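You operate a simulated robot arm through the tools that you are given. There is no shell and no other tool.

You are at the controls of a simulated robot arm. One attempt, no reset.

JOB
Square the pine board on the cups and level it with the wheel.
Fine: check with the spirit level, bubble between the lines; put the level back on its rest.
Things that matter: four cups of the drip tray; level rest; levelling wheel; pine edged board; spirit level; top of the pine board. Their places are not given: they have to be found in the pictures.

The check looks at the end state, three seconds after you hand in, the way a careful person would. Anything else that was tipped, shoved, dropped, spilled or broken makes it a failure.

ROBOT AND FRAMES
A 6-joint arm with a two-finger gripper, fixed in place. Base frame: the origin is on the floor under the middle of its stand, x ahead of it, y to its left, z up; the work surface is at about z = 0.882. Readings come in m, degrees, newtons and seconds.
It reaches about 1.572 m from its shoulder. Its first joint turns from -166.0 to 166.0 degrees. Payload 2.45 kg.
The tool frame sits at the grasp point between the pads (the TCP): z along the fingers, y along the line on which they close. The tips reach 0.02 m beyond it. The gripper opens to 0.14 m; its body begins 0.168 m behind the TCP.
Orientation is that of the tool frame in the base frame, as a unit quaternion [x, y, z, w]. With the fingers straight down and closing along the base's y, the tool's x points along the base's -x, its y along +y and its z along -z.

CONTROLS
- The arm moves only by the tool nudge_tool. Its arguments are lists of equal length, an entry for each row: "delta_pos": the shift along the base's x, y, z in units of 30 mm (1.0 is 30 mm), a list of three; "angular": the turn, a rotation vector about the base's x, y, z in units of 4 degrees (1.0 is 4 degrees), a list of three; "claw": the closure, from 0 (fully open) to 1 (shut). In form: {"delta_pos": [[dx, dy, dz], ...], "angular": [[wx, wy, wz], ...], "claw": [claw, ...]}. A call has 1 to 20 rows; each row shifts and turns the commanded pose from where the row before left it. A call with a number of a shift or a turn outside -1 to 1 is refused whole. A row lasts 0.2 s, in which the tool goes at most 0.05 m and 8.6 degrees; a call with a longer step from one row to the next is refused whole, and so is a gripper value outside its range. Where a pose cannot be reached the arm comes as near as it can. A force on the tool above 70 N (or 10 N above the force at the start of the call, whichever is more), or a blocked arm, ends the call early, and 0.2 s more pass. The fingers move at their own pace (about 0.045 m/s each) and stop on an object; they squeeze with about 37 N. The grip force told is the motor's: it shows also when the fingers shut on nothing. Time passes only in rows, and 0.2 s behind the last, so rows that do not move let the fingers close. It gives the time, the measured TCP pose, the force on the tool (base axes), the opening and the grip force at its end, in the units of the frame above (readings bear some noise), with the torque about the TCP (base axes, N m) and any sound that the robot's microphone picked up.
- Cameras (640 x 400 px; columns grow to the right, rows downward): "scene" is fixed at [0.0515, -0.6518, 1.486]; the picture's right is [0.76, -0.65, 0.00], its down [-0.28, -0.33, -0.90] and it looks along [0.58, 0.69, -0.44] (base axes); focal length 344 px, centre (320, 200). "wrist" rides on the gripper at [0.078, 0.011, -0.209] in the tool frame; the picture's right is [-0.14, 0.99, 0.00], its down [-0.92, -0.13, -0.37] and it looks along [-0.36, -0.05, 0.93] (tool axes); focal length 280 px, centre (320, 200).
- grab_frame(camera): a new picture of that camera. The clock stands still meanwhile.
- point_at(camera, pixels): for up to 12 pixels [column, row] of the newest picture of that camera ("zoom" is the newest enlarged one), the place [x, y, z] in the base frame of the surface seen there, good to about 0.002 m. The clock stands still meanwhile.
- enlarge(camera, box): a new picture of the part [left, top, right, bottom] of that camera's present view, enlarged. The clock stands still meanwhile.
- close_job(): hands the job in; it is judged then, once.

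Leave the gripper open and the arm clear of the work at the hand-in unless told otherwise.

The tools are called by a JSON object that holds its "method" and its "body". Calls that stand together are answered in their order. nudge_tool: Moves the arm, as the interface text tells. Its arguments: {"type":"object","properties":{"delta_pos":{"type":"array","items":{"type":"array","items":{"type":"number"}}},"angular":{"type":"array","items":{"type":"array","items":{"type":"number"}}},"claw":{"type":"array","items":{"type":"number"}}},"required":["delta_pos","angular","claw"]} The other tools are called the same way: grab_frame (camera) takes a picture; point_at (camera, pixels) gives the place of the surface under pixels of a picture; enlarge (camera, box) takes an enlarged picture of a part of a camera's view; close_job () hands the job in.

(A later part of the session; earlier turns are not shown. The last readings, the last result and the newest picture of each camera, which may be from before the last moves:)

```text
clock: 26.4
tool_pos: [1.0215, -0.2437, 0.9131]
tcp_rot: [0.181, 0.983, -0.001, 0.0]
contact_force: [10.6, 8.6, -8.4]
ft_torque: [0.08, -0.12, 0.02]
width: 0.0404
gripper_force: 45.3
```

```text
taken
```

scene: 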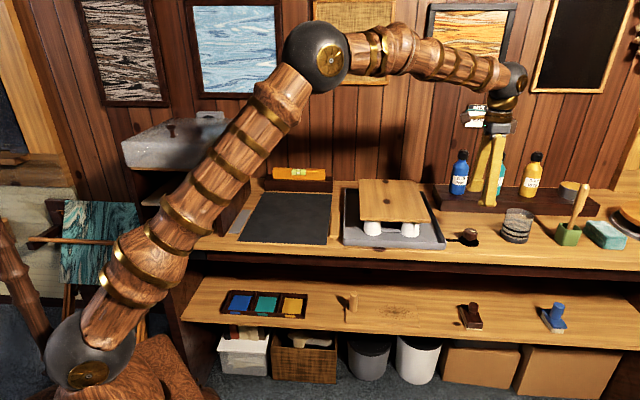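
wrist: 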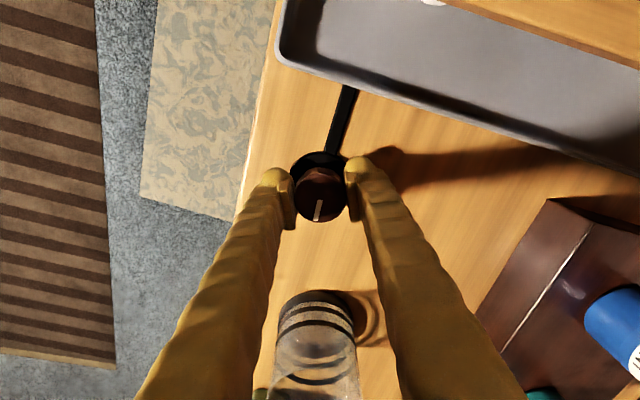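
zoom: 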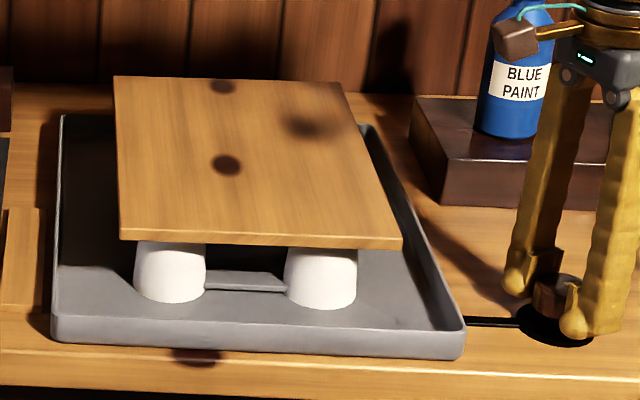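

The knob turns with the gripper (no slip), and the front edge seems to have risen slightly. There is about 13 N of side load, so I'll relieve it with a 1 mm shift and turn another +24°.

{"method": "nudge_tool", "body": {"delta_pos": [[0.04, 0.03, -0.03], [0, 0, 0], [0, 0, 0], [0, 0, 0], [0, 0, 0], [0, 0, 0], [0, 0, 0]], "angular": [[0, 0, 1], [0, 0, 1], [0, 0, 1], [0, 0, 1], [0, 0, 1], [0, 0, 1], [0, 0, 0]], "claw": [0.8, 0.8, 0.8, 0.8, 0.8, 0.8, 0.8]}}

{"method": "enlarge", "body": {"camera": "scene", "box": [330, 160, 490, 260]}}

{"method": "point_at", "body": {"camera": "zoom", "pixels": [[118, 80], [336, 86], [126, 230], [395, 240], [230, 80], [260, 234], [200, 80], [180, 230], [300, 82], [320, 236]]}}

```text
clock: 28.0
tool_pos: [1.0217, -0.2439, 0.9125]
tcp_rot: [-0.026, 1.0, 0.0, 0.0]
contact_force: [-14.9, -23.5, 5.5]
ft_torque: [-0.29, 0.18, -0.01]
width: 0.0398
gripper_force: 44.7
```

```text
4.00 times, centred on (410, 210) of scene
```

zoom: 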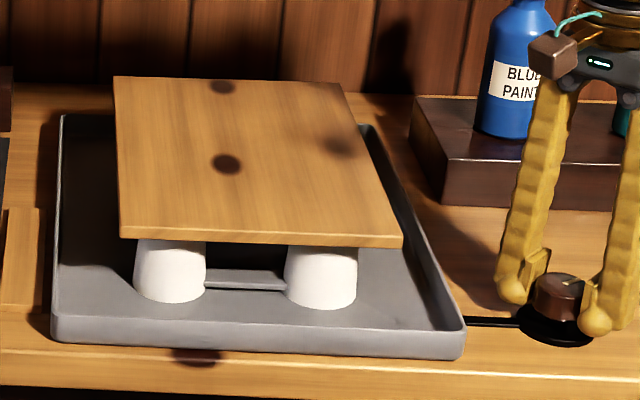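

```text
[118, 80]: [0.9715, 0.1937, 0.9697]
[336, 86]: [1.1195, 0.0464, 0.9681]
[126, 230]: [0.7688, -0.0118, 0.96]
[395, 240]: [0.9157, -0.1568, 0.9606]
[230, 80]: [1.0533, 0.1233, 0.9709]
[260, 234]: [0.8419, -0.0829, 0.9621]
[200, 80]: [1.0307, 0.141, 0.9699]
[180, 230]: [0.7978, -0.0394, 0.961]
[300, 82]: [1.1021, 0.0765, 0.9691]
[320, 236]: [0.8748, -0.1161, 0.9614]
```

The tilt is decreasing slowly (front-to-back difference from 10.6 to about 8.5 mm), so this is the right direction. My shift overdid it (force now -15,-23 N), so I'll undo part of it and continue turning +32°.

{"method": "nudge_tool", "body": {"delta_pos": [[-0.023, -0.022, 0.01], [0, 0, 0], [0, 0, 0], [0, 0, 0], [0, 0, 0], [0, 0, 0], [0, 0, 0], [0, 0, 0], [0, 0, 0], [0, 0, 0]], "angular": [[0, 0, 0], [0, 0, 1], [0, 0, 1], [0, 0, 1], [0, 0, 1], [0, 0, 1], [0, 0, 1], [0, 0, 1], [0, 0, 1], [0, 0, 0]], "claw": [0.8, 0.8, 0.8, 0.8, 0.8, 0.8, 0.8, 0.8, 0.8, 0.8]}}

{"method": "enlarge", "body": {"camera": "scene", "box": [330, 160, 490, 260]}}

{"method": "point_at", "body": {"camera": "zoom", "pixels": [[118, 80], [336, 86], [126, 230], [395, 240], [230, 80], [260, 234], [200, 80], [180, 230], [300, 82], [320, 236]]}}

{"method": "grab_frame", "body": {"camera": "wrist"}}

```text
clock: 30.2
tool_pos: [1.0213, -0.2437, 0.9127]
tcp_rot: [-0.3, 0.954, 0.0, 0.001]
contact_force: [39.0, -21.3, 2.6]
ft_torque: [-0.21, -0.47, 0.0]
width: 0.0398
gripper_force: 45.0
```

```text
4.00 times, centred on (410, 210) of scene
```

zoom: 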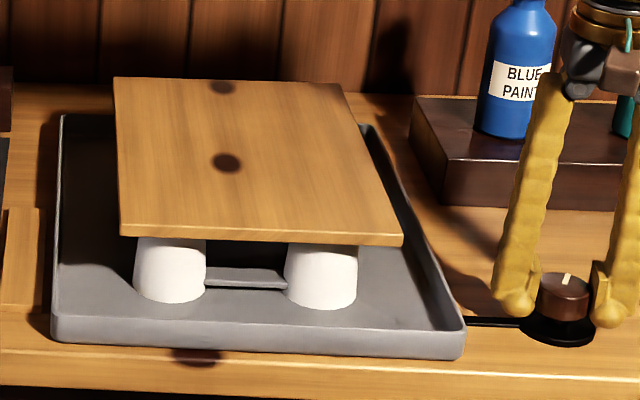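

```text
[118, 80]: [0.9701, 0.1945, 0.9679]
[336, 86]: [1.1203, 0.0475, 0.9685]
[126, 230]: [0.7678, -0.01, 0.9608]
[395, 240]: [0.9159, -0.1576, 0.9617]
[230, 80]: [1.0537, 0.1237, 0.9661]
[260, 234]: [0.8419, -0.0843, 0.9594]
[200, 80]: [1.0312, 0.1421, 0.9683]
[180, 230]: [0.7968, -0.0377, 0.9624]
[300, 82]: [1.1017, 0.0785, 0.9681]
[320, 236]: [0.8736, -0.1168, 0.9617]
```

```text
taken
```

wrist: 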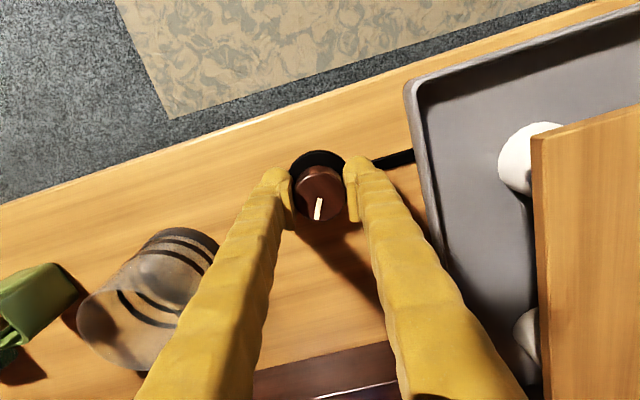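

The line has turned along with the grip, and the front-to-back difference is now about 6.8 mm (roughly 80° of wheel gave 3.8 mm). I need about 140° more. The side load is up to 44 N, so I'll release, lift, turn the gripper back about 96° and re-grip.

{"method": "nudge_tool", "body": {"delta_pos": [[0, 0, 0], [0, 0, 0], [0, 0, 0], [0, 0, 0], [0, 0, 0.8], [0, 0, 0.8], [0, 0, 0], [0, 0, 0], [0, 0, 0], [0, 0, 0], [0, 0, 0], [0, 0, 0], [0, 0, 0], [0, 0, 0], [0, 0, 0], [0, 0, 0], [0, 0, 0], [0, 0, 0]], "angular": [[0, 0, 0], [0, 0, 0], [0, 0, 0], [0, 0, 0], [0, 0, 0], [0, 0, 0], [0, 0, -1], [0, 0, -1], [0, 0, -1], [0, 0, -1], [0, 0, -1], [0, 0, -1], [0, 0, -1], [0, 0, -1], [0, 0, -1], [0, 0, -1], [0, 0, -1], [0, 0, -1]], "claw": [0.4, 0.4, 0.4, 0.4, 0.4, 0.4, 0.4, 0.4, 0.4, 0.4, 0.4, 0.4, 0.4, 0.4, 0.4, 0.4, 0.4, 0.4]}}

{"method": "nudge_tool", "body": {"delta_pos": [[0, 0, 0], [0, 0, 0], [0, 0, 0], [0, 0, 0], [0, 0, 0], [0, 0, 0], [0, 0, 0], [0, 0, 0], [0, 0, 0], [0, 0, 0], [0, 0, 0], [0, 0, 0], [0, 0, 0]], "angular": [[0, 0, -1], [0, 0, -1], [0, 0, -1], [0, 0, -1], [0, 0, -1], [0, 0, -1], [0, 0, -1], [0, 0, -1], [0, 0, -1], [0, 0, -1], [0, 0, -1], [0, 0, -1], [0, 0, 0]], "claw": [0.4, 0.4, 0.4, 0.4, 0.4, 0.4, 0.4, 0.4, 0.4, 0.4, 0.4, 0.4, 0.4]}}

{"method": "grab_frame", "body": {"camera": "wrist"}}

{"method": "enlarge", "body": {"camera": "scene", "box": [330, 160, 490, 260]}}

```text
clock: 34.0
tool_pos: [1.0203, -0.2431, 0.9613]
tcp_rot: [0.114, 0.994, 0.0, 0.0]
contact_force: [0.7, 0.1, -0.5]
ft_torque: [-0.01, 0.03, 0.0]
width: 0.0837
gripper_force: 0.0
```

```text
clock: 36.8
tool_pos: [1.0208, -0.2439, 0.9602]
tcp_rot: [0.508, 0.861, 0.0, -0.001]
contact_force: [-1.0, 0.5, -0.1]
ft_torque: [-0.01, -0.04, -0.04]
width: 0.084
gripper_force: 0.1
```

```text
taken
```

wrist: 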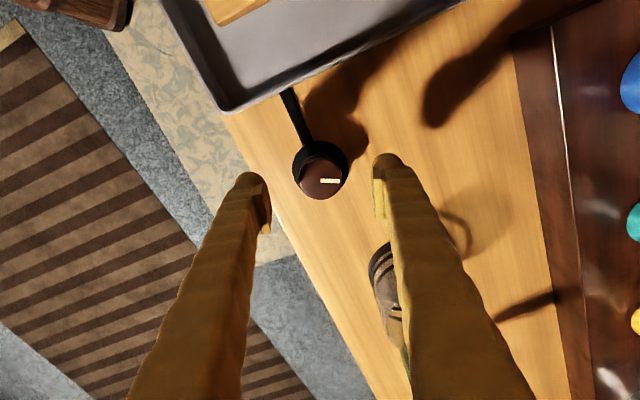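

```text
4.00 times, centred on (410, 210) of scene
```

zoom: 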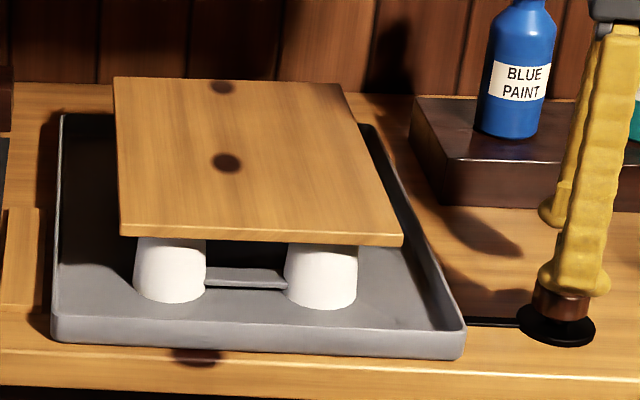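

The wheel stayed where I left it. I'll check the knob centring under the gripper in the wrist picture.

{"method": "enlarge", "body": {"camera": "wrist", "box": [280, 150, 360, 200]}}

{"method": "enlarge", "body": {"camera": "scene", "box": [436, 195, 500, 250]}}

```text
8.00 times, centred on (320, 175) of wrist
```

zoom: 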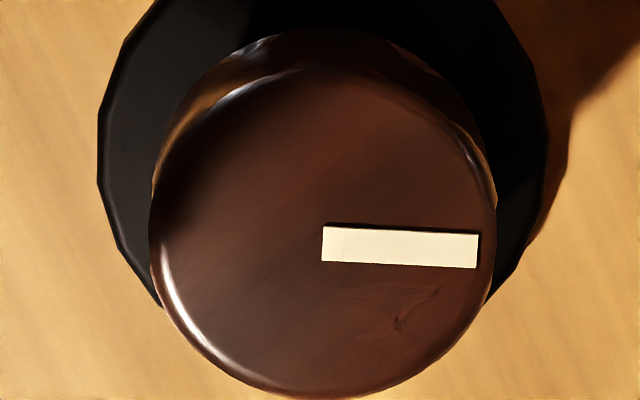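

```text
7.27 times, centred on (468, 222) of scene
```

zoom: 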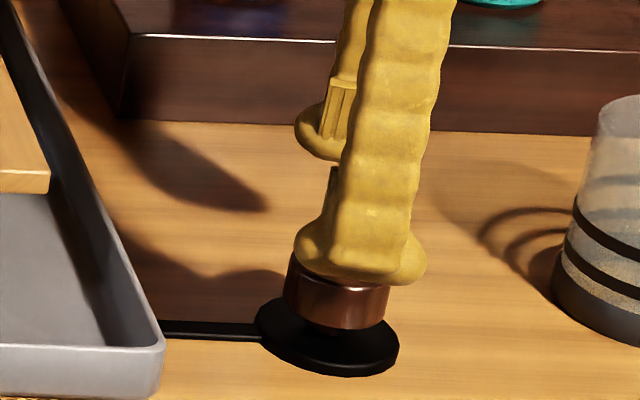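

The knob centre is under the gripper axis within 1 mm. I'll descend to z≈0.913, grip, and turn +24°.

{"method": "nudge_tool", "body": {"delta_pos": [[0, 0, -0.55], [0, 0, -0.55], [0, 0, -0.47], [0, 0, 0], [0, 0, 0], [0, 0, 0], [0, 0, 0], [0, 0, 0], [0, 0, 0], [0, 0, 0]], "angular": [[0, 0, 0], [0, 0, 0], [0, 0, 0], [0, 0, 0], [0, 0, 0], [0, 0, 0], [0, 0, 0], [0, 0, 0], [0, 0, 0], [0, 0, 0]], "claw": [0.4, 0.4, 0.4, 0.4, 0.6, 0.7, 0.75, 0.75, 0.75, 0.75]}}

{"method": "nudge_tool", "body": {"delta_pos": [[0, 0, 0], [0, 0, 0], [0, 0, 0], [0, 0, 0], [0, 0, 0], [0, 0, 0], [0, 0, 0]], "angular": [[0, 0, 1], [0, 0, 1], [0, 0, 1], [0, 0, 1], [0, 0, 1], [0, 0, 1], [0, 0, 0]], "claw": [0.75, 0.75, 0.75, 0.75, 0.75, 0.75, 0.75]}}

```text
clock: 39.0
tool_pos: [1.0208, -0.2433, 0.914]
tcp_rot: [0.508, 0.862, 0.0, 0.0]
contact_force: [13.4, 3.4, -2.9]
ft_torque: [0.06, -0.13, 0.03]
width: 0.0403
gripper_force: 44.8
```

```text
clock: 40.6
tool_pos: [1.021, -0.243, 0.9123]
tcp_rot: [0.317, 0.949, 0.0, -0.001]
contact_force: [-10.8, 15.5, -4.9]
ft_torque: [0.21, 0.33, 0.06]
width: 0.0402
gripper_force: 45.9
```

The grip is holding and side loads are modest (about 19 N). I'll continue turning +24° twice, reading forces.

{"method": "nudge_tool", "body": {"delta_pos": [[0, 0, 0], [0, 0, 0], [0, 0, 0], [0, 0, 0], [0, 0, 0], [0, 0, 0], [0, 0, 0]], "angular": [[0, 0, 1], [0, 0, 1], [0, 0, 1], [0, 0, 1], [0, 0, 1], [0, 0, 1], [0, 0, 0]], "claw": [0.75, 0.75, 0.75, 0.75, 0.75, 0.75, 0.75]}}

{"method": "enlarge", "body": {"camera": "scene", "box": [330, 160, 490, 260]}}

{"method": "point_at", "body": {"camera": "zoom", "pixels": [[118, 80], [336, 86], [126, 228], [395, 236], [230, 80], [260, 230], [180, 80], [180, 228], [300, 82], [320, 232]]}}

```text
clock: 42.2
tool_pos: [1.0217, -0.2446, 0.9148]
tcp_rot: [0.112, 0.994, -0.001, 0.0]
contact_force: [-2.4, 9.8, -14.6]
ft_torque: [0.08, 0.0, 0.03]
width: 0.0397
gripper_force: 44.8
```

```text
4.00 times, centred on (410, 210) of scene
```

zoom: 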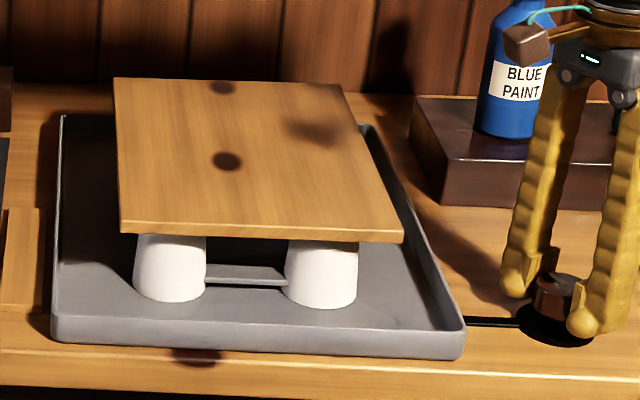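

```text
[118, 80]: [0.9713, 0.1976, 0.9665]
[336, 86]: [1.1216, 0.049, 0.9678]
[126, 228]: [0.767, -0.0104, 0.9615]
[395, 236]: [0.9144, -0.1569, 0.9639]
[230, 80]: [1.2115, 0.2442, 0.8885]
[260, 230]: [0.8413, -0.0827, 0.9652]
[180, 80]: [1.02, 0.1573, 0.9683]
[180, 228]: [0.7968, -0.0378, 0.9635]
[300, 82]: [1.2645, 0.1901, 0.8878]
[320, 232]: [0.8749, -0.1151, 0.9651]
```

The front-to-back difference is down to about 3.7 mm, so roughly 65–70° more of wheel is needed. I'll turn another +24° twice in this grip.

{"method": "nudge_tool", "body": {"delta_pos": [[0, 0, 0], [0, 0, 0], [0, 0, 0], [0, 0, 0], [0, 0, 0], [0, 0, 0], [0, 0, 0]], "angular": [[0, 0, 1], [0, 0, 1], [0, 0, 1], [0, 0, 1], [0, 0, 1], [0, 0, 1], [0, 0, 0]], "claw": [0.75, 0.75, 0.75, 0.75, 0.75, 0.75, 0.75]}}

{"method": "nudge_tool", "body": {"delta_pos": [[0, 0, 0], [0, 0, 0], [0, 0, 0], [0, 0, 0], [0, 0, 0], [0, 0, 0], [0, 0, 0]], "angular": [[0, 0, 1], [0, 0, 1], [0, 0, 1], [0, 0, 1], [0, 0, 1], [0, 0, 1], [0, 0, 0]], "claw": [0.75, 0.75, 0.75, 0.75, 0.75, 0.75, 0.75]}}

{"method": "enlarge", "body": {"camera": "scene", "box": [330, 160, 490, 260]}}

{"method": "point_at", "body": {"camera": "zoom", "pixels": [[118, 81], [336, 88], [126, 226], [395, 234], [230, 84], [260, 228], [180, 82], [180, 226], [290, 86], [320, 230]]}}

```text
clock: 43.8
tool_pos: [1.0207, -0.2446, 0.9144]
tcp_rot: [-0.096, 0.995, 0.0, 0.001]
contact_force: [-5.8, -4.6, -6.6]
ft_torque: [-0.06, 0.13, 0.0]
width: 0.0395
gripper_force: 45.2
```

```text
clock: 45.4
tool_pos: [1.0225, -0.2453, 0.9149]
tcp_rot: [-0.301, 0.954, -0.001, 0.001]
contact_force: [-0.3, -13.4, -8.3]
ft_torque: [-0.16, -0.02, 0.0]
width: 0.0397
gripper_force: 44.8
```

```text
4.00 times, centred on (410, 210) of scene
```

zoom: 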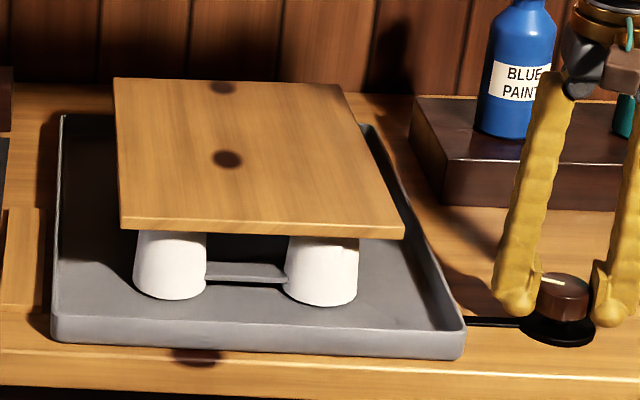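

```text
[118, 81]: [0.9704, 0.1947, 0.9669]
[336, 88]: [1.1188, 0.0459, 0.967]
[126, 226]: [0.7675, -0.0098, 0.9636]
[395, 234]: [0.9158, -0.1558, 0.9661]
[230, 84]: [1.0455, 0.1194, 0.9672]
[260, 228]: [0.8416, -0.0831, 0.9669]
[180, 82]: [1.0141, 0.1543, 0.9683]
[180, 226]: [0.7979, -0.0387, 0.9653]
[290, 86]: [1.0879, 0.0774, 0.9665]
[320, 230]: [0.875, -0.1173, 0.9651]
```

The difference is now about 1.8 mm (roughly 0.36°). I'll add +20° more, then release and lift off to fetch the level for a fine check.

{"method": "nudge_tool", "body": {"delta_pos": [[0, 0, 0], [0, 0, 0], [0, 0, 0], [0, 0, 0], [0, 0, 0], [0, 0, 0]], "angular": [[0, 0, 1], [0, 0, 1], [0, 0, 1], [0, 0, 1], [0, 0, 1], [0, 0, 0]], "claw": [0.75, 0.75, 0.75, 0.75, 0.75, 0.75]}}

{"method": "nudge_tool", "body": {"delta_pos": [[0, 0, 0], [0, 0, 0], [0, 0, 0], [0, 0, 0], [0, 0, 0.8], [0, 0, 0.8], [0, 0, 0.9], [0, 0, 0.9], [0, 0, 0.9], [0, 0, 0.9]], "angular": [[0, 0, 0], [0, 0, 0], [0, 0, 0], [0, 0, 0], [0, 0, 0], [0, 0, 0], [0, 0, 0], [0, 0, 0], [0, 0, 0], [0, 0, 0]], "claw": [0.4, 0.4, 0.4, 0.4, 0.4, 0.4, 0.4, 0.4, 0.4, 0.4]}}

{"method": "enlarge", "body": {"camera": "scene", "box": [330, 160, 490, 260]}}

{"method": "point_at", "body": {"camera": "zoom", "pixels": [[118, 82], [336, 89], [126, 224], [395, 232], [230, 85], [260, 228], [180, 83], [180, 226], [290, 87], [320, 229]]}}

```text
clock: 46.8
tool_pos: [1.0217, -0.2444, 0.9143]
tcp_rot: [-0.462, 0.887, -0.001, 0.0]
contact_force: [8.6, -30.9, -3.5]
ft_torque: [-0.35, -0.04, -0.02]
width: 0.0395
gripper_force: 44.8
```

```text
clock: 49.0
tool_pos: [1.0216, -0.2431, 1.0702]
tcp_rot: [-0.462, 0.887, 0.0, 0.0]
contact_force: [0.1, 0.3, -0.2]
ft_torque: [0.0, 0.05, 0.0]
width: 0.084
gripper_force: 0.1
```

```text
4.00 times, centred on (410, 210) of scene
```

zoom: 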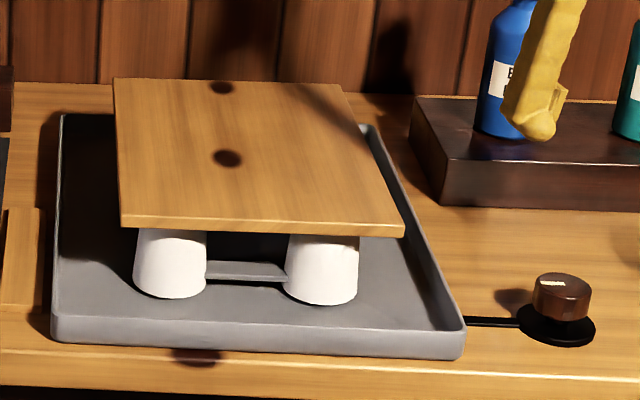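

```text
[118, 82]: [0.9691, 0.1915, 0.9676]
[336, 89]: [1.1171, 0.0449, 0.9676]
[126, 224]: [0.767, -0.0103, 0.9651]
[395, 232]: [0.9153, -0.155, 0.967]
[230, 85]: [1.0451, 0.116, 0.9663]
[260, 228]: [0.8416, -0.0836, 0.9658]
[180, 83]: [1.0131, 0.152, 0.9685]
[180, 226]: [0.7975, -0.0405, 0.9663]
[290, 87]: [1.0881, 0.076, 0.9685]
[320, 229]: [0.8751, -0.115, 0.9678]
```

The difference is now about 1.3 mm (roughly 0.26°), which is near level. Next I'll study the level on its rest and the cabinet beside it before reaching in.

{"method": "enlarge", "body": {"camera": "scene", "box": [262, 155, 342, 205]}}

{"method": "point_at", "body": {"camera": "zoom", "pixels": [[85, 105], [230, 108], [270, 115], [300, 118], [360, 115], [500, 110], [85, 170], [495, 185], [300, 185], [30, 200], [560, 210], [80, 92]]}}

{"method": "point_at", "body": {"camera": "scene", "pixels": [[246, 140], [212, 200], [248, 190], [235, 125], [215, 165], [130, 150], [180, 135], [240, 160]]}}

```text
8.00 times, centred on (302, 180) of scene
```

zoom: 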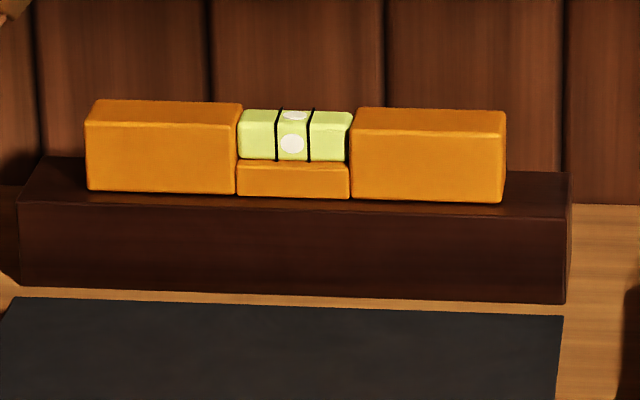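

```text
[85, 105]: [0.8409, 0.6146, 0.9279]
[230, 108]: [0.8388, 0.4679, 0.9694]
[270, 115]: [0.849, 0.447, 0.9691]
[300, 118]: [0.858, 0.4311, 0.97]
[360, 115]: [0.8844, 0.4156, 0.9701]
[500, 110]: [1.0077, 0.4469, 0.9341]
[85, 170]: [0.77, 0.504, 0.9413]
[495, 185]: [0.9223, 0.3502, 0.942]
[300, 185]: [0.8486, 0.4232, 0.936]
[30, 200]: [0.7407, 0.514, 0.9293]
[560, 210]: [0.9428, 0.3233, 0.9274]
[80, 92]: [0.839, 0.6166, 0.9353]
```

```text
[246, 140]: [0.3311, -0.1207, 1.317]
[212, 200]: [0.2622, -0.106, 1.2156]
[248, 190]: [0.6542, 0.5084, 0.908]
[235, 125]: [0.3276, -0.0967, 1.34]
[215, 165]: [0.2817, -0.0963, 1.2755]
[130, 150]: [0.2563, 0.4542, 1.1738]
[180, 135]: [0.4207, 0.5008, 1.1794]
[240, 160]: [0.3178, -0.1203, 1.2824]
```

The bubble on the rest sits between the two lines, so the rest is level. I'll measure the vial face versus the body, and the level's thickness and ends.

{"method": "point_at", "body": {"camera": "zoom", "pixels": [[258, 145], [293, 143], [330, 148], [170, 165], [430, 175], [170, 104], [170, 122], [430, 112], [430, 132], [293, 110], [500, 120], [92, 130]]}}

{"method": "point_at", "body": {"camera": "zoom", "pixels": [[150, 101], [450, 109], [293, 113], [293, 127], [60, 180], [535, 190], [535, 175], [60, 165], [300, 198], [180, 195]]}}

```text
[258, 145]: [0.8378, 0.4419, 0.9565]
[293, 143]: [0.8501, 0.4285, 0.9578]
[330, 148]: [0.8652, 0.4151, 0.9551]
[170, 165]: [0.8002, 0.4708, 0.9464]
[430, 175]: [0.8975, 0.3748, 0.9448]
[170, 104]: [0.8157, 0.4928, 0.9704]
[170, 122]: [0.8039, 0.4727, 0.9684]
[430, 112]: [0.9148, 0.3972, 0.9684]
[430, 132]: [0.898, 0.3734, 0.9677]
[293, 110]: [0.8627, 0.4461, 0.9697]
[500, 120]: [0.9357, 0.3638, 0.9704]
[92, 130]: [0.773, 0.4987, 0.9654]
```

```text
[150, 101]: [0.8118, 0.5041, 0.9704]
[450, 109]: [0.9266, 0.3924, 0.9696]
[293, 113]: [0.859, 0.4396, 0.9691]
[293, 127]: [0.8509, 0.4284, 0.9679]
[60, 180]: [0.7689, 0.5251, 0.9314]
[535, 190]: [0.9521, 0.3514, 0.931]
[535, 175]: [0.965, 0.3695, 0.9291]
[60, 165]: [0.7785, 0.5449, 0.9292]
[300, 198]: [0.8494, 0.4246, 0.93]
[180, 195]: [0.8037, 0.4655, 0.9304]
```

The level spans s≈0.188–0.408 and t≈0.900–0.932, with z 0.930–0.970. The vial is recessed, so I'll grip the solid right part at s≈0.35. I'll travel there high, turning the gripper back to -45°.

{"method": "nudge_tool", "body": {"delta_pos": [[-0.168, 0.857, 0.1], [-0.168, 0.857, 0.1], [-0.168, 0.857, 0.1], [-0.168, 0.857, 0.1], [-0.168, 0.857, 0.1], [-0.168, 0.857, 0.1], [-0.168, 0.857, 0.1], [-0.168, 0.857, 0.1], [-0.168, 0.857, 0.1], [-0.168, 0.857, 0.1], [-0.168, 0.857, 0.1], [-0.168, 0.857, 0.1], [-0.168, 0.857, 0.1]], "angular": [[0, 0, -1], [0, 0, -1], [0, 0, -1], [0, 0, -1], [0, 0, -1], [0, 0, -1], [0, 0, -1], [0, 0, -1], [0, 0, -1], [0, 0, -1], [0, 0, -1], [0, 0, -1], [0, 0, -1]], "claw": [0.4, 0.4, 0.4, 0.4, 0.4, 0.4, 0.4, 0.4, 0.4, 0.4, 0.4, 0.4, 0.4]}}

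{"method": "nudge_tool", "body": {"delta_pos": [[-0.168, 0.857, 0], [-0.168, 0.857, 0], [-0.168, 0.857, 0], [-0.168, 0.857, 0], [-0.168, 0.857, 0], [-0.168, 0.857, 0], [-0.168, 0.857, 0], [-0.168, 0.857, 0], [-0.168, 0.857, 0], [-0.168, 0.857, 0], [-0.168, 0.857, 0], [-0.168, 0.857, 0], [0, 0, 0]], "angular": [[0, 0, -1], [0, 0, -1], [0, 0, -1], [0, 0, -1], [0, 0, -1], [0, 0, -1], [0, 0, -1], [0, 0, -1], [0, 0, -1], [0, 0, -1], [0, 0, -1], [0, 0, -1], [0, 0, 0]], "claw": [0.4, 0.4, 0.4, 0.4, 0.4, 0.4, 0.4, 0.4, 0.4, 0.4, 0.4, 0.4, 0.4]}}

{"method": "grab_frame", "body": {"camera": "wrist"}}

{"method": "grab_frame", "body": {"camera": "scene"}}

```text
clock: 51.8
tool_pos: [0.9564, 0.0919, 1.1083]
tcp_rot: [-0.026, 1.0, 0.0, 0.0]
contact_force: [-0.9, -0.1, -0.3]
ft_torque: [-0.01, 0.02, 0.01]
width: 0.0842
gripper_force: 0.1
```

```text
clock: 54.6
tool_pos: [0.8949, 0.3977, 1.1092]
tcp_rot: [0.382, 0.924, 0.001, 0.0]
contact_force: [-0.5, 0.1, -0.9]
ft_torque: [0.01, 0.03, -0.02]
width: 0.084
gripper_force: 0.0
```

```text
taken
```

wrist: 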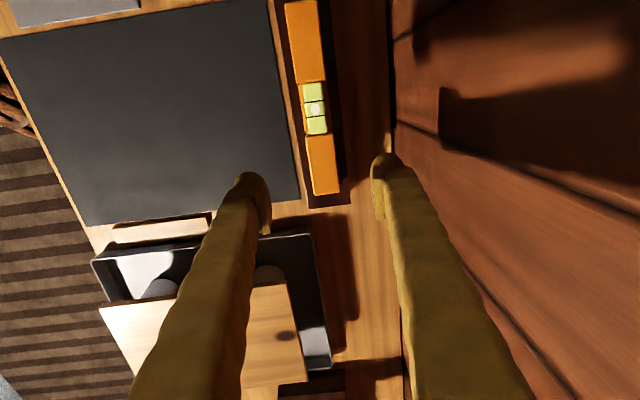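

```text
taken
```

scene: 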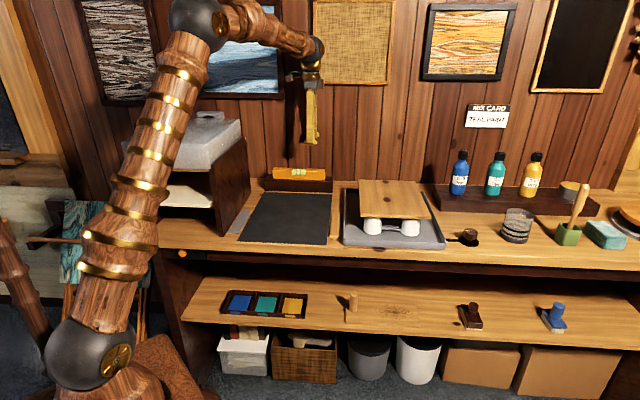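

The gripper axis projects to about (320,156), on the level's right body. I'll check the level's edges from here for fine alignment.

{"method": "enlarge", "body": {"camera": "wrist", "box": [270, 70, 400, 215]}}

{"method": "point_at", "body": {"camera": "wrist", "pixels": [[311, 150], [335, 150], [314, 185], [338, 185], [325, 138], [326, 192], [305, 60], [286, 10], [316, 10], [303, 80], [325, 170], [316, 110]]}}

```text
2.76 times, centred on (335, 142) of wrist
```

zoom: 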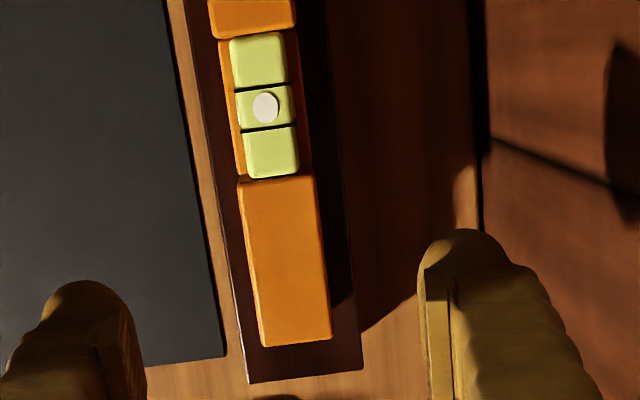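

```text
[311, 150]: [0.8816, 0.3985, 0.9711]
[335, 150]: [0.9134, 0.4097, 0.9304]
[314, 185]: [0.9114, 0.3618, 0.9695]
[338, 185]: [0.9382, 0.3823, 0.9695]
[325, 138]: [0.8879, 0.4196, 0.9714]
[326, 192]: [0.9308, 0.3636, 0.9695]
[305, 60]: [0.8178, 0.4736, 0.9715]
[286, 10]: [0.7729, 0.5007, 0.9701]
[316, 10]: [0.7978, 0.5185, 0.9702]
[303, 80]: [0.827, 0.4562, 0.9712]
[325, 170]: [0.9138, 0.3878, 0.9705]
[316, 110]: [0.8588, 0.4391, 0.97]
```

The level's centre line is at t≈0.917 and its right end at s≈0.406. I'll shift to s≈0.355, t≈0.917 and descend to z≈1.0 for a check.

{"method": "nudge_tool", "body": {"delta_pos": [[0.153, -0.013, 0], [0, 0, -0.9], [0, 0, -0.9], [0, 0, -0.9], [0, 0, -0.9], [0, 0, 0]], "angular": [[0, 0, 0], [0, 0, 0], [0, 0, 0], [0, 0, 0], [0, 0, 0], [0, 0, 0]], "claw": [0.4, 0.4, 0.4, 0.4, 0.4, 0.4]}}

{"method": "grab_frame", "body": {"camera": "wrist"}}

{"method": "enlarge", "body": {"camera": "scene", "box": [240, 70, 400, 210]}}

```text
clock: 56.0
tool_pos: [0.8993, 0.3994, 1.0023]
tcp_rot: [0.383, 0.924, 0.001, 0.0]
contact_force: [0.3, 0.7, 0.2]
ft_torque: [-0.01, -0.02, 0.02]
width: 0.084
gripper_force: 0.1
```

```text
taken
```

wrist: 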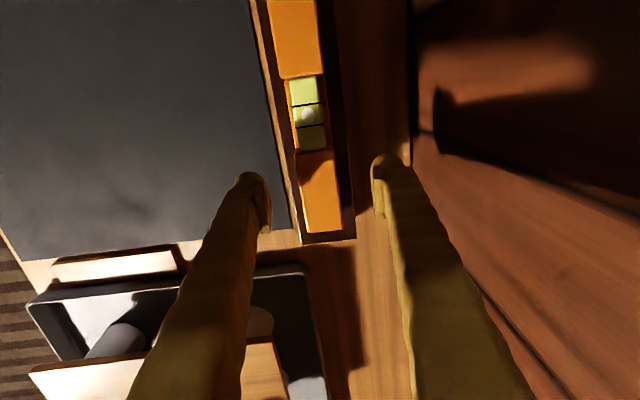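

```text
2.86 times, centred on (320, 140) of scene
```

zoom: 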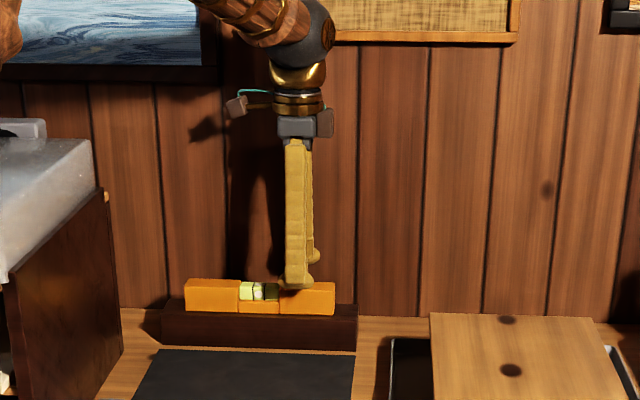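

The axis (320,182) falls on the middle of the level's width and about 29 mm from the notch. I'll descend to z≈0.955 and close gently on the level.

{"method": "nudge_tool", "body": {"delta_pos": [[0, 0, -0.55], [0, 0, -0.55], [0, 0, -0.47], [0, 0, 0], [0, 0, 0], [0, 0, 0], [0, 0, 0], [0, 0, 0], [0, 0, 0], [0, 0, 0]], "angular": [[0, 0, 0], [0, 0, 0], [0, 0, 0], [0, 0, 0], [0, 0, 0], [0, 0, 0], [0, 0, 0], [0, 0, 0], [0, 0, 0], [0, 0, 0]], "claw": [0.4, 0.4, 0.4, 0.4, 0.6, 0.7, 0.78, 0.8, 0.8, 0.8]}}

{"method": "grab_frame", "body": {"camera": "wrist"}}

{"method": "enlarge", "body": {"camera": "scene", "box": [240, 110, 380, 210]}}

```text
clock: 58.2
tool_pos: [0.9005, 0.3992, 0.9554]
tcp_rot: [0.383, 0.924, 0.001, 0.0]
contact_force: [0.9, -0.5, 0.1]
ft_torque: [0.01, 0.0, 0.02]
width: 0.0351
gripper_force: 37.0
```

```text
taken
```

wrist: 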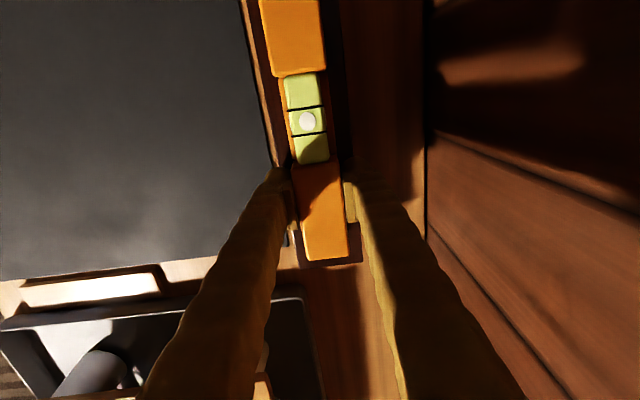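

```text
4.00 times, centred on (310, 160) of scene
```

zoom: 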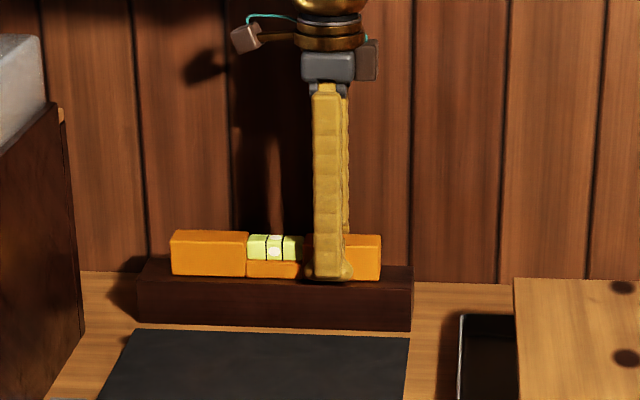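

The level is gripped (width 0.035, 37 N). I'll lift 60 mm and check that it hangs straight.

{"method": "nudge_tool", "body": {"delta_pos": [[0, 0, 0], [0, 0, 0.5], [0, 0, 0.75], [0, 0, 0.75], [0, 0, 0]], "angular": [[0, 0, 0], [0, 0, 0], [0, 0, 0], [0, 0, 0], [0, 0, 0]], "claw": [0.85, 0.85, 0.85, 0.85, 0.85]}}

{"method": "grab_frame", "body": {"camera": "wrist"}}

{"method": "enlarge", "body": {"camera": "scene", "box": [240, 110, 380, 210]}}

```text
clock: 59.4
tool_pos: [0.8998, 0.3983, 1.0141]
tcp_rot: [0.382, 0.924, 0.0, 0.0]
contact_force: [-0.6, -0.2, 0.6]
ft_torque: [-0.03, -0.02, -0.02]
width: 0.021
gripper_force: 0.1
```

```text
taken
```

wrist: 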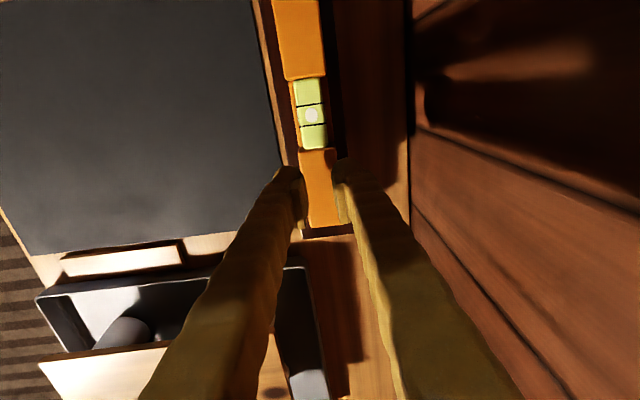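

```text
4.00 times, centred on (310, 160) of scene
```

zoom: 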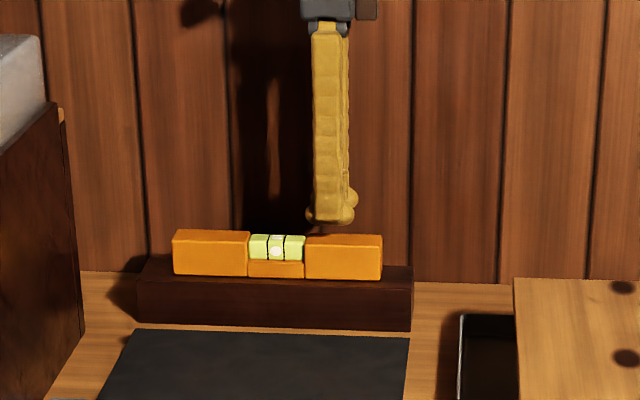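

The level stayed on its rest and the fingers slid off it. I'll look closely at the fingertips and the level before trying again.

{"method": "enlarge", "body": {"camera": "scene", "box": [300, 125, 350, 170]}}

{"method": "enlarge", "body": {"camera": "wrist", "box": [250, 60, 390, 260]}}

{"method": "point_at", "body": {"camera": "wrist", "pixels": [[300, 155], [336, 155], [309, 210], [335, 200], [308, 228], [340, 225], [304, 190], [338, 180], [281, 60], [322, 60], [312, 116]]}}

```text
8.89 times, centred on (325, 148) of scene
```

zoom: 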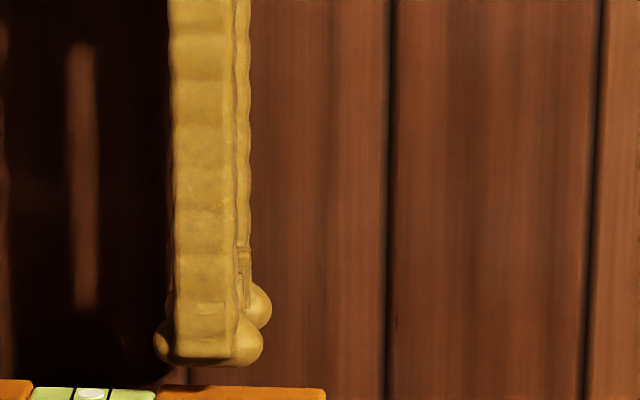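

```text
2.00 times, centred on (320, 160) of wrist
```

zoom: 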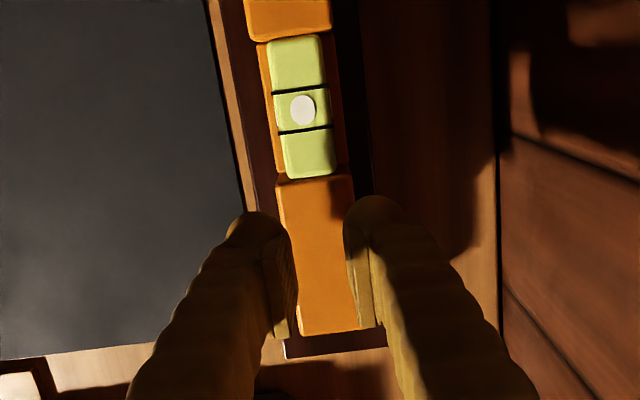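

```text
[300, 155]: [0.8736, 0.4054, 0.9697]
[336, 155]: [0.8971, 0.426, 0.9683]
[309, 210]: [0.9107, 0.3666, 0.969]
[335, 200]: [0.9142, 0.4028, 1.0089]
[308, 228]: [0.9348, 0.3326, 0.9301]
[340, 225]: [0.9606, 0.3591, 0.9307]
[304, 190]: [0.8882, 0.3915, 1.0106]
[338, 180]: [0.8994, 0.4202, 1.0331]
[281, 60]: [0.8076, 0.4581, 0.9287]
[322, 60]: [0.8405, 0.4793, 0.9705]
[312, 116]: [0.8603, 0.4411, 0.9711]
```

The level was nudged only about 2 mm and is still on the rest. I'll try again, opening, going slightly deeper and closing fully with more dwell before lifting slowly.

{"method": "nudge_tool", "body": {"delta_pos": [[0, 0, 0], [0, 0, 0], [0, 0, 0], [0, 0, 0], [0, 0, -0.7], [0, 0, -0.7], [0, 0, -0.64], [0, 0, 0]], "angular": [[0, 0, 0], [0, 0, 0], [0, 0, 0], [0, 0, 0], [0, 0, 0], [0, 0, 0], [0, 0, 0], [0, 0, 0]], "claw": [0.5, 0.5, 0.5, 0.5, 0.5, 0.5, 0.5, 0.5]}}

{"method": "nudge_tool", "body": {"delta_pos": [[0, 0, 0], [0, 0, 0], [0, 0, 0], [0, 0, 0], [0, 0, 0], [0, 0, 0], [0, 0, 0], [0, 0, 0]], "angular": [[0, 0, 0], [0, 0, 0], [0, 0, 0], [0, 0, 0], [0, 0, 0], [0, 0, 0], [0, 0, 0], [0, 0, 0]], "claw": [0.65, 0.75, 0.85, 0.9, 0.9, 0.9, 0.9, 0.9]}}

{"method": "enlarge", "body": {"camera": "scene", "box": [270, 130, 350, 190]}}

{"method": "enlarge", "body": {"camera": "wrist", "box": [250, 100, 390, 300]}}

```text
clock: 61.2
tool_pos: [0.9007, 0.3985, 0.9522]
tcp_rot: [0.383, 0.924, 0.0, 0.0]
contact_force: [-0.6, -0.3, -0.2]
ft_torque: [0.03, -0.04, -0.01]
width: 0.0702
gripper_force: 0.1
```

```text
clock: 63.0
tool_pos: [0.9004, 0.3991, 0.9538]
tcp_rot: [0.383, 0.924, 0.001, 0.0]
contact_force: [0.1, -0.3, 0.7]
ft_torque: [0.04, 0.0, -0.03]
width: 0.0349
gripper_force: 37.1
```

```text
6.67 times, centred on (310, 160) of scene
```

zoom: 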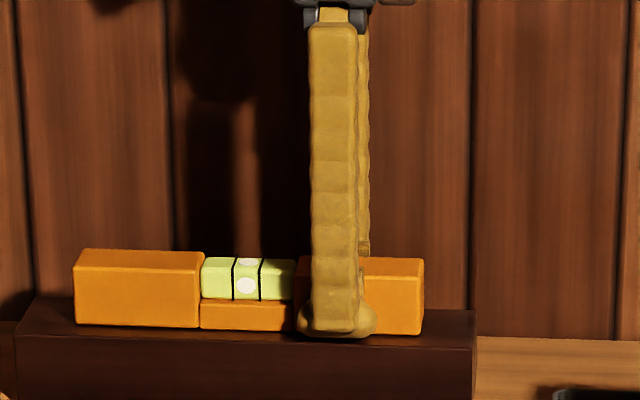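

```text
2.00 times, centred on (320, 200) of wrist
```

zoom: 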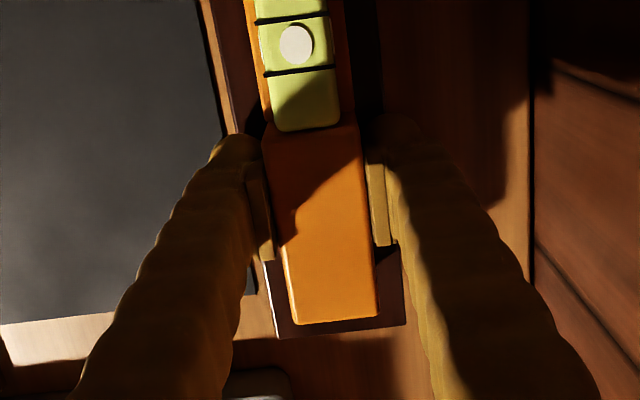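

It is gripped again at 0.035 with 37 N. I'll lift just 6 mm slowly and read forces.

{"method": "nudge_tool", "body": {"delta_pos": [[0, 0, 0.05], [0, 0, 0.05], [0, 0, 0.05], [0, 0, 0.05]], "angular": [[0, 0, 0], [0, 0, 0], [0, 0, 0], [0, 0, 0]], "claw": [0.9, 0.9, 0.9, 0.9]}}

{"method": "enlarge", "body": {"camera": "scene", "box": [270, 130, 350, 190]}}

{"method": "enlarge", "body": {"camera": "wrist", "box": [250, 100, 390, 300]}}

```text
clock: 64.0
tool_pos: [0.9002, 0.3976, 0.9596]
tcp_rot: [0.383, 0.924, 0.0, 0.0]
contact_force: [0.0, 0.8, -1.3]
ft_torque: [-0.07, -0.07, 0.0]
width: 0.0345
gripper_force: 36.9
```

```text
6.67 times, centred on (310, 160) of scene
```

zoom: 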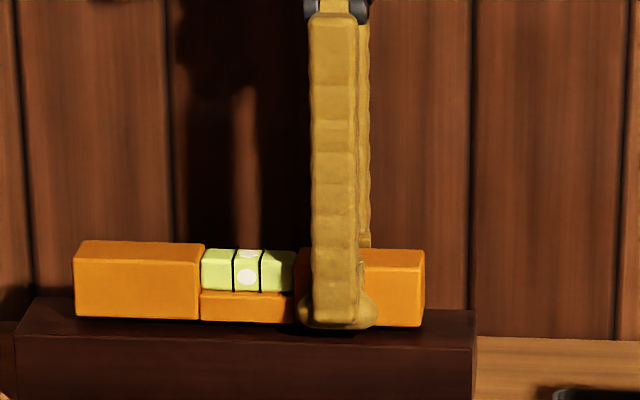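

```text
2.00 times, centred on (320, 200) of wrist
```

zoom: 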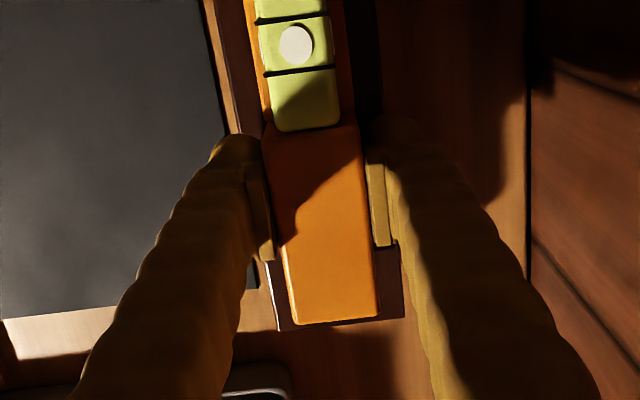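

It holds this time and rises level. I'll continue the lift gradually, at 6 mm per row.

{"method": "nudge_tool", "body": {"delta_pos": [[0, 0, 0.1], [0, 0, 0.15], [0, 0, 0.2], [0, 0, 0.2], [0, 0, 0.2], [0, 0, 0.2], [0, 0, 0.2], [0, 0, 0.1], [0, 0, 0]], "angular": [[0, 0, 0], [0, 0, 0], [0, 0, 0], [0, 0, 0], [0, 0, 0], [0, 0, 0], [0, 0, 0], [0, 0, 0], [0, 0, 0]], "claw": [0.9, 0.9, 0.9, 0.9, 0.9, 0.9, 0.9, 0.9, 0.9]}}

{"method": "enlarge", "body": {"camera": "scene", "box": [260, 110, 360, 190]}}

{"method": "enlarge", "body": {"camera": "wrist", "box": [250, 100, 390, 300]}}

```text
clock: 66.0
tool_pos: [0.9005, 0.3981, 0.9987]
tcp_rot: [0.383, 0.924, 0.0, 0.0]
contact_force: [-0.1, 0.1, -1.3]
ft_torque: [-0.07, -0.08, 0.02]
width: 0.0349
gripper_force: 37.1
```

```text
5.00 times, centred on (310, 150) of scene
```

zoom: 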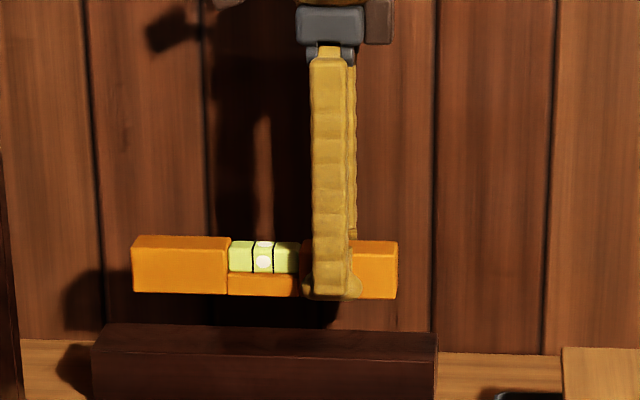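

```text
2.00 times, centred on (320, 200) of wrist
```

zoom: 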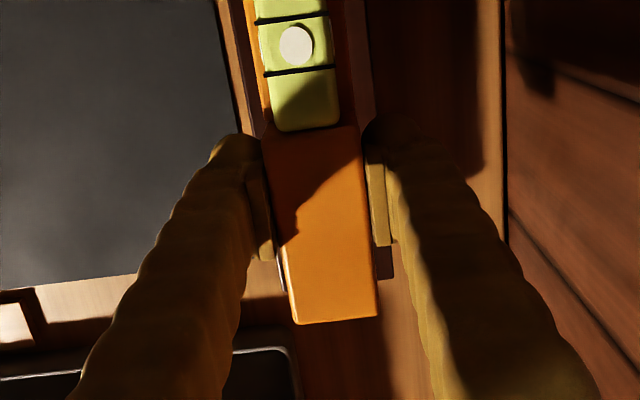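

The level hangs straight. I'll raise it to z≈1.06, then carry it to above the board while turning it +90° so it lies front-to-back.

{"method": "nudge_tool", "body": {"delta_pos": [[0, 0, 0.2], [0, 0, 0.4], [0, 0, 0.4], [0, 0, 0.4], [0, 0, 0.4], [0, 0, 0.2], [0.06, -0.24, 0], [0.122, -0.489, 0], [0.122, -0.489, 0], [0.122, -0.489, 0], [0.122, -0.489, 0], [0.122, -0.489, 0], [0.122, -0.489, 0], [0.122, -0.489, 0], [0.122, -0.489, 0], [0.122, -0.489, 0], [0.122, -0.489, 0], [0.06, -0.24, 0], [0, 0, 0]], "angular": [[0, 0, 0], [0, 0, 0], [0, 0, 0], [0, 0, 0], [0, 0, 0], [0, 0, 0], [0, 0, 0.5], [0, 0, 1], [0, 0, 1], [0, 0, 1], [0, 0, 1], [0, 0, 1], [0, 0, 1], [0, 0, 1], [0, 0, 1], [0, 0, 1], [0, 0, 1], [0, 0, 0.5], [0, 0, 0]], "claw": [0.9, 0.9, 0.9, 0.9, 0.9, 0.9, 0.9, 0.9, 0.9, 0.9, 0.9, 0.9, 0.9, 0.9, 0.9, 0.9, 0.9, 0.9, 0.9]}}

{"method": "grab_frame", "body": {"camera": "scene"}}

```text
clock: 70.0
tool_pos: [0.9409, 0.2367, 1.0586]
tcp_rot: [0.009, 1.0, 0.001, 0.0]
contact_force: [0.3, 0.0, -2.2]
ft_torque: [-0.02, -0.1, -0.05]
width: 0.0348
gripper_force: 37.2
```

```text
taken
```

scene: 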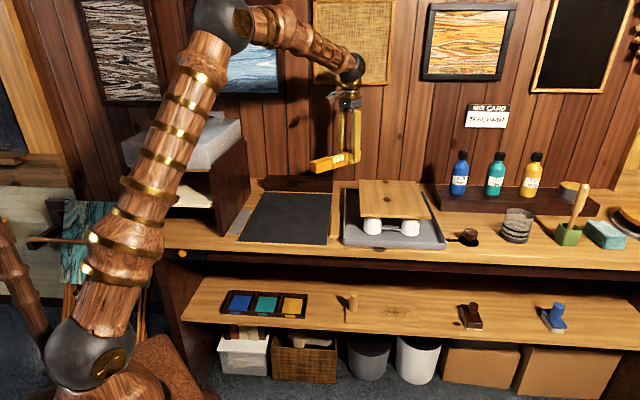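

The level is still held and horizontal. I'll continue the turn and travel to above the board.

{"method": "nudge_tool", "body": {"delta_pos": [[0.06, -0.26, 0], [0.127, -0.511, 0], [0.127, -0.511, 0], [0.127, -0.511, 0], [0.127, -0.511, 0], [0.127, -0.511, 0], [0.127, -0.511, 0], [0.127, -0.511, 0], [0.127, -0.511, 0], [0.127, -0.511, 0], [0.127, -0.511, 0], [0.127, -0.511, 0], [0, 0, 0], [0, 0, 0]], "angular": [[0, 0, 0.5], [0, 0, 1], [0, 0, 1], [0, 0, 1], [0, 0, 1], [0, 0, 1], [0, 0, 1], [0, 0, 1], [0, 0, 1], [0, 0, 1], [0, 0, 1], [0, 0, 1], [0, 0, 0], [0, 0, 0]], "claw": [0.9, 0.9, 0.9, 0.9, 0.9, 0.9, 0.9, 0.9, 0.9, 0.9, 0.9, 0.9, 0.9, 0.9]}}

{"method": "enlarge", "body": {"camera": "scene", "box": [330, 130, 490, 260]}}

{"method": "grab_frame", "body": {"camera": "wrist"}}

```text
clock: 73.0
tool_pos: [0.9871, 0.0607, 1.0596]
tcp_rot: [-0.383, 0.924, 0.0, 0.0]
contact_force: [0.5, 0.4, -1.9]
ft_torque: [0.03, -0.06, 0.01]
width: 0.0348
gripper_force: 36.6
```

```text
3.08 times, centred on (410, 195) of scene
```

zoom: 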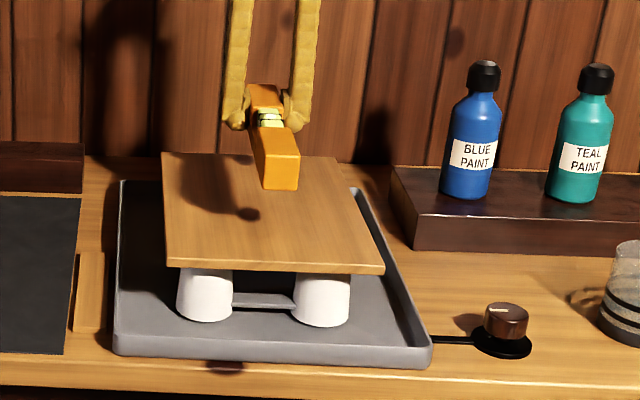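

```text
taken
```

wrist: 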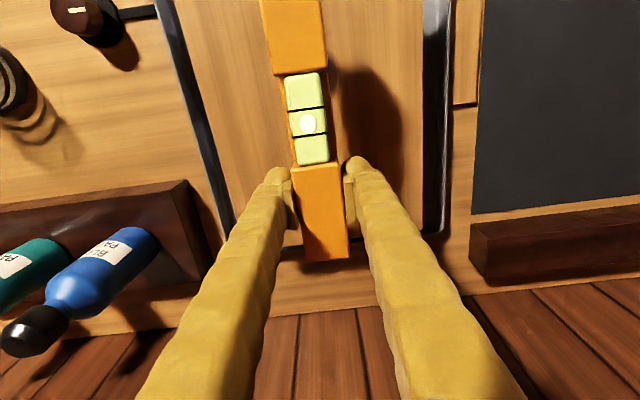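

The level is above the board at s≈0.655, t≈0.741, lying front-to-back. I'll lower it to just above the board's top (TCP z≈0.995).

{"method": "nudge_tool", "body": {"delta_pos": [[0, 0, -0.3], [0, 0, -0.5], [0, 0, -0.5], [0, 0, -0.5], [0, 0, -0.3], [0, 0, -0.05], [0, 0, 0]], "angular": [[0, 0, 0], [0, 0, 0], [0, 0, 0], [0, 0, 0], [0, 0, 0], [0, 0, 0], [0, 0, 0]], "claw": [0.9, 0.9, 0.9, 0.9, 0.9, 0.9, 0.9]}}

{"method": "enlarge", "body": {"camera": "scene", "box": [350, 140, 450, 220]}}

```text
clock: 74.6
tool_pos: [0.9843, 0.0618, 0.9958]
tcp_rot: [-0.383, 0.924, 0.001, 0.0]
contact_force: [-0.6, 0.5, 6.0]
ft_torque: [-0.77, 0.77, -0.01]
width: 0.035
gripper_force: 37.1
```

```text
5.00 times, centred on (400, 180) of scene
```

zoom: 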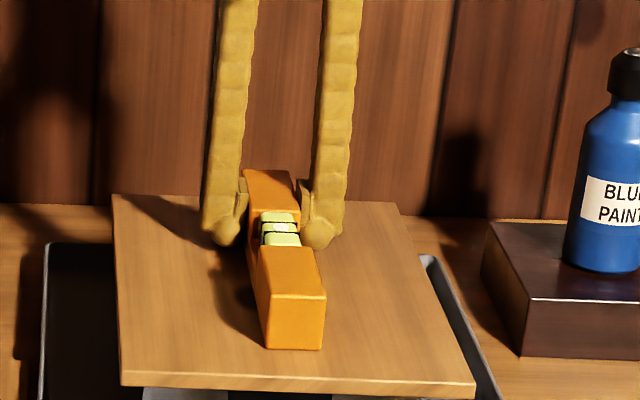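

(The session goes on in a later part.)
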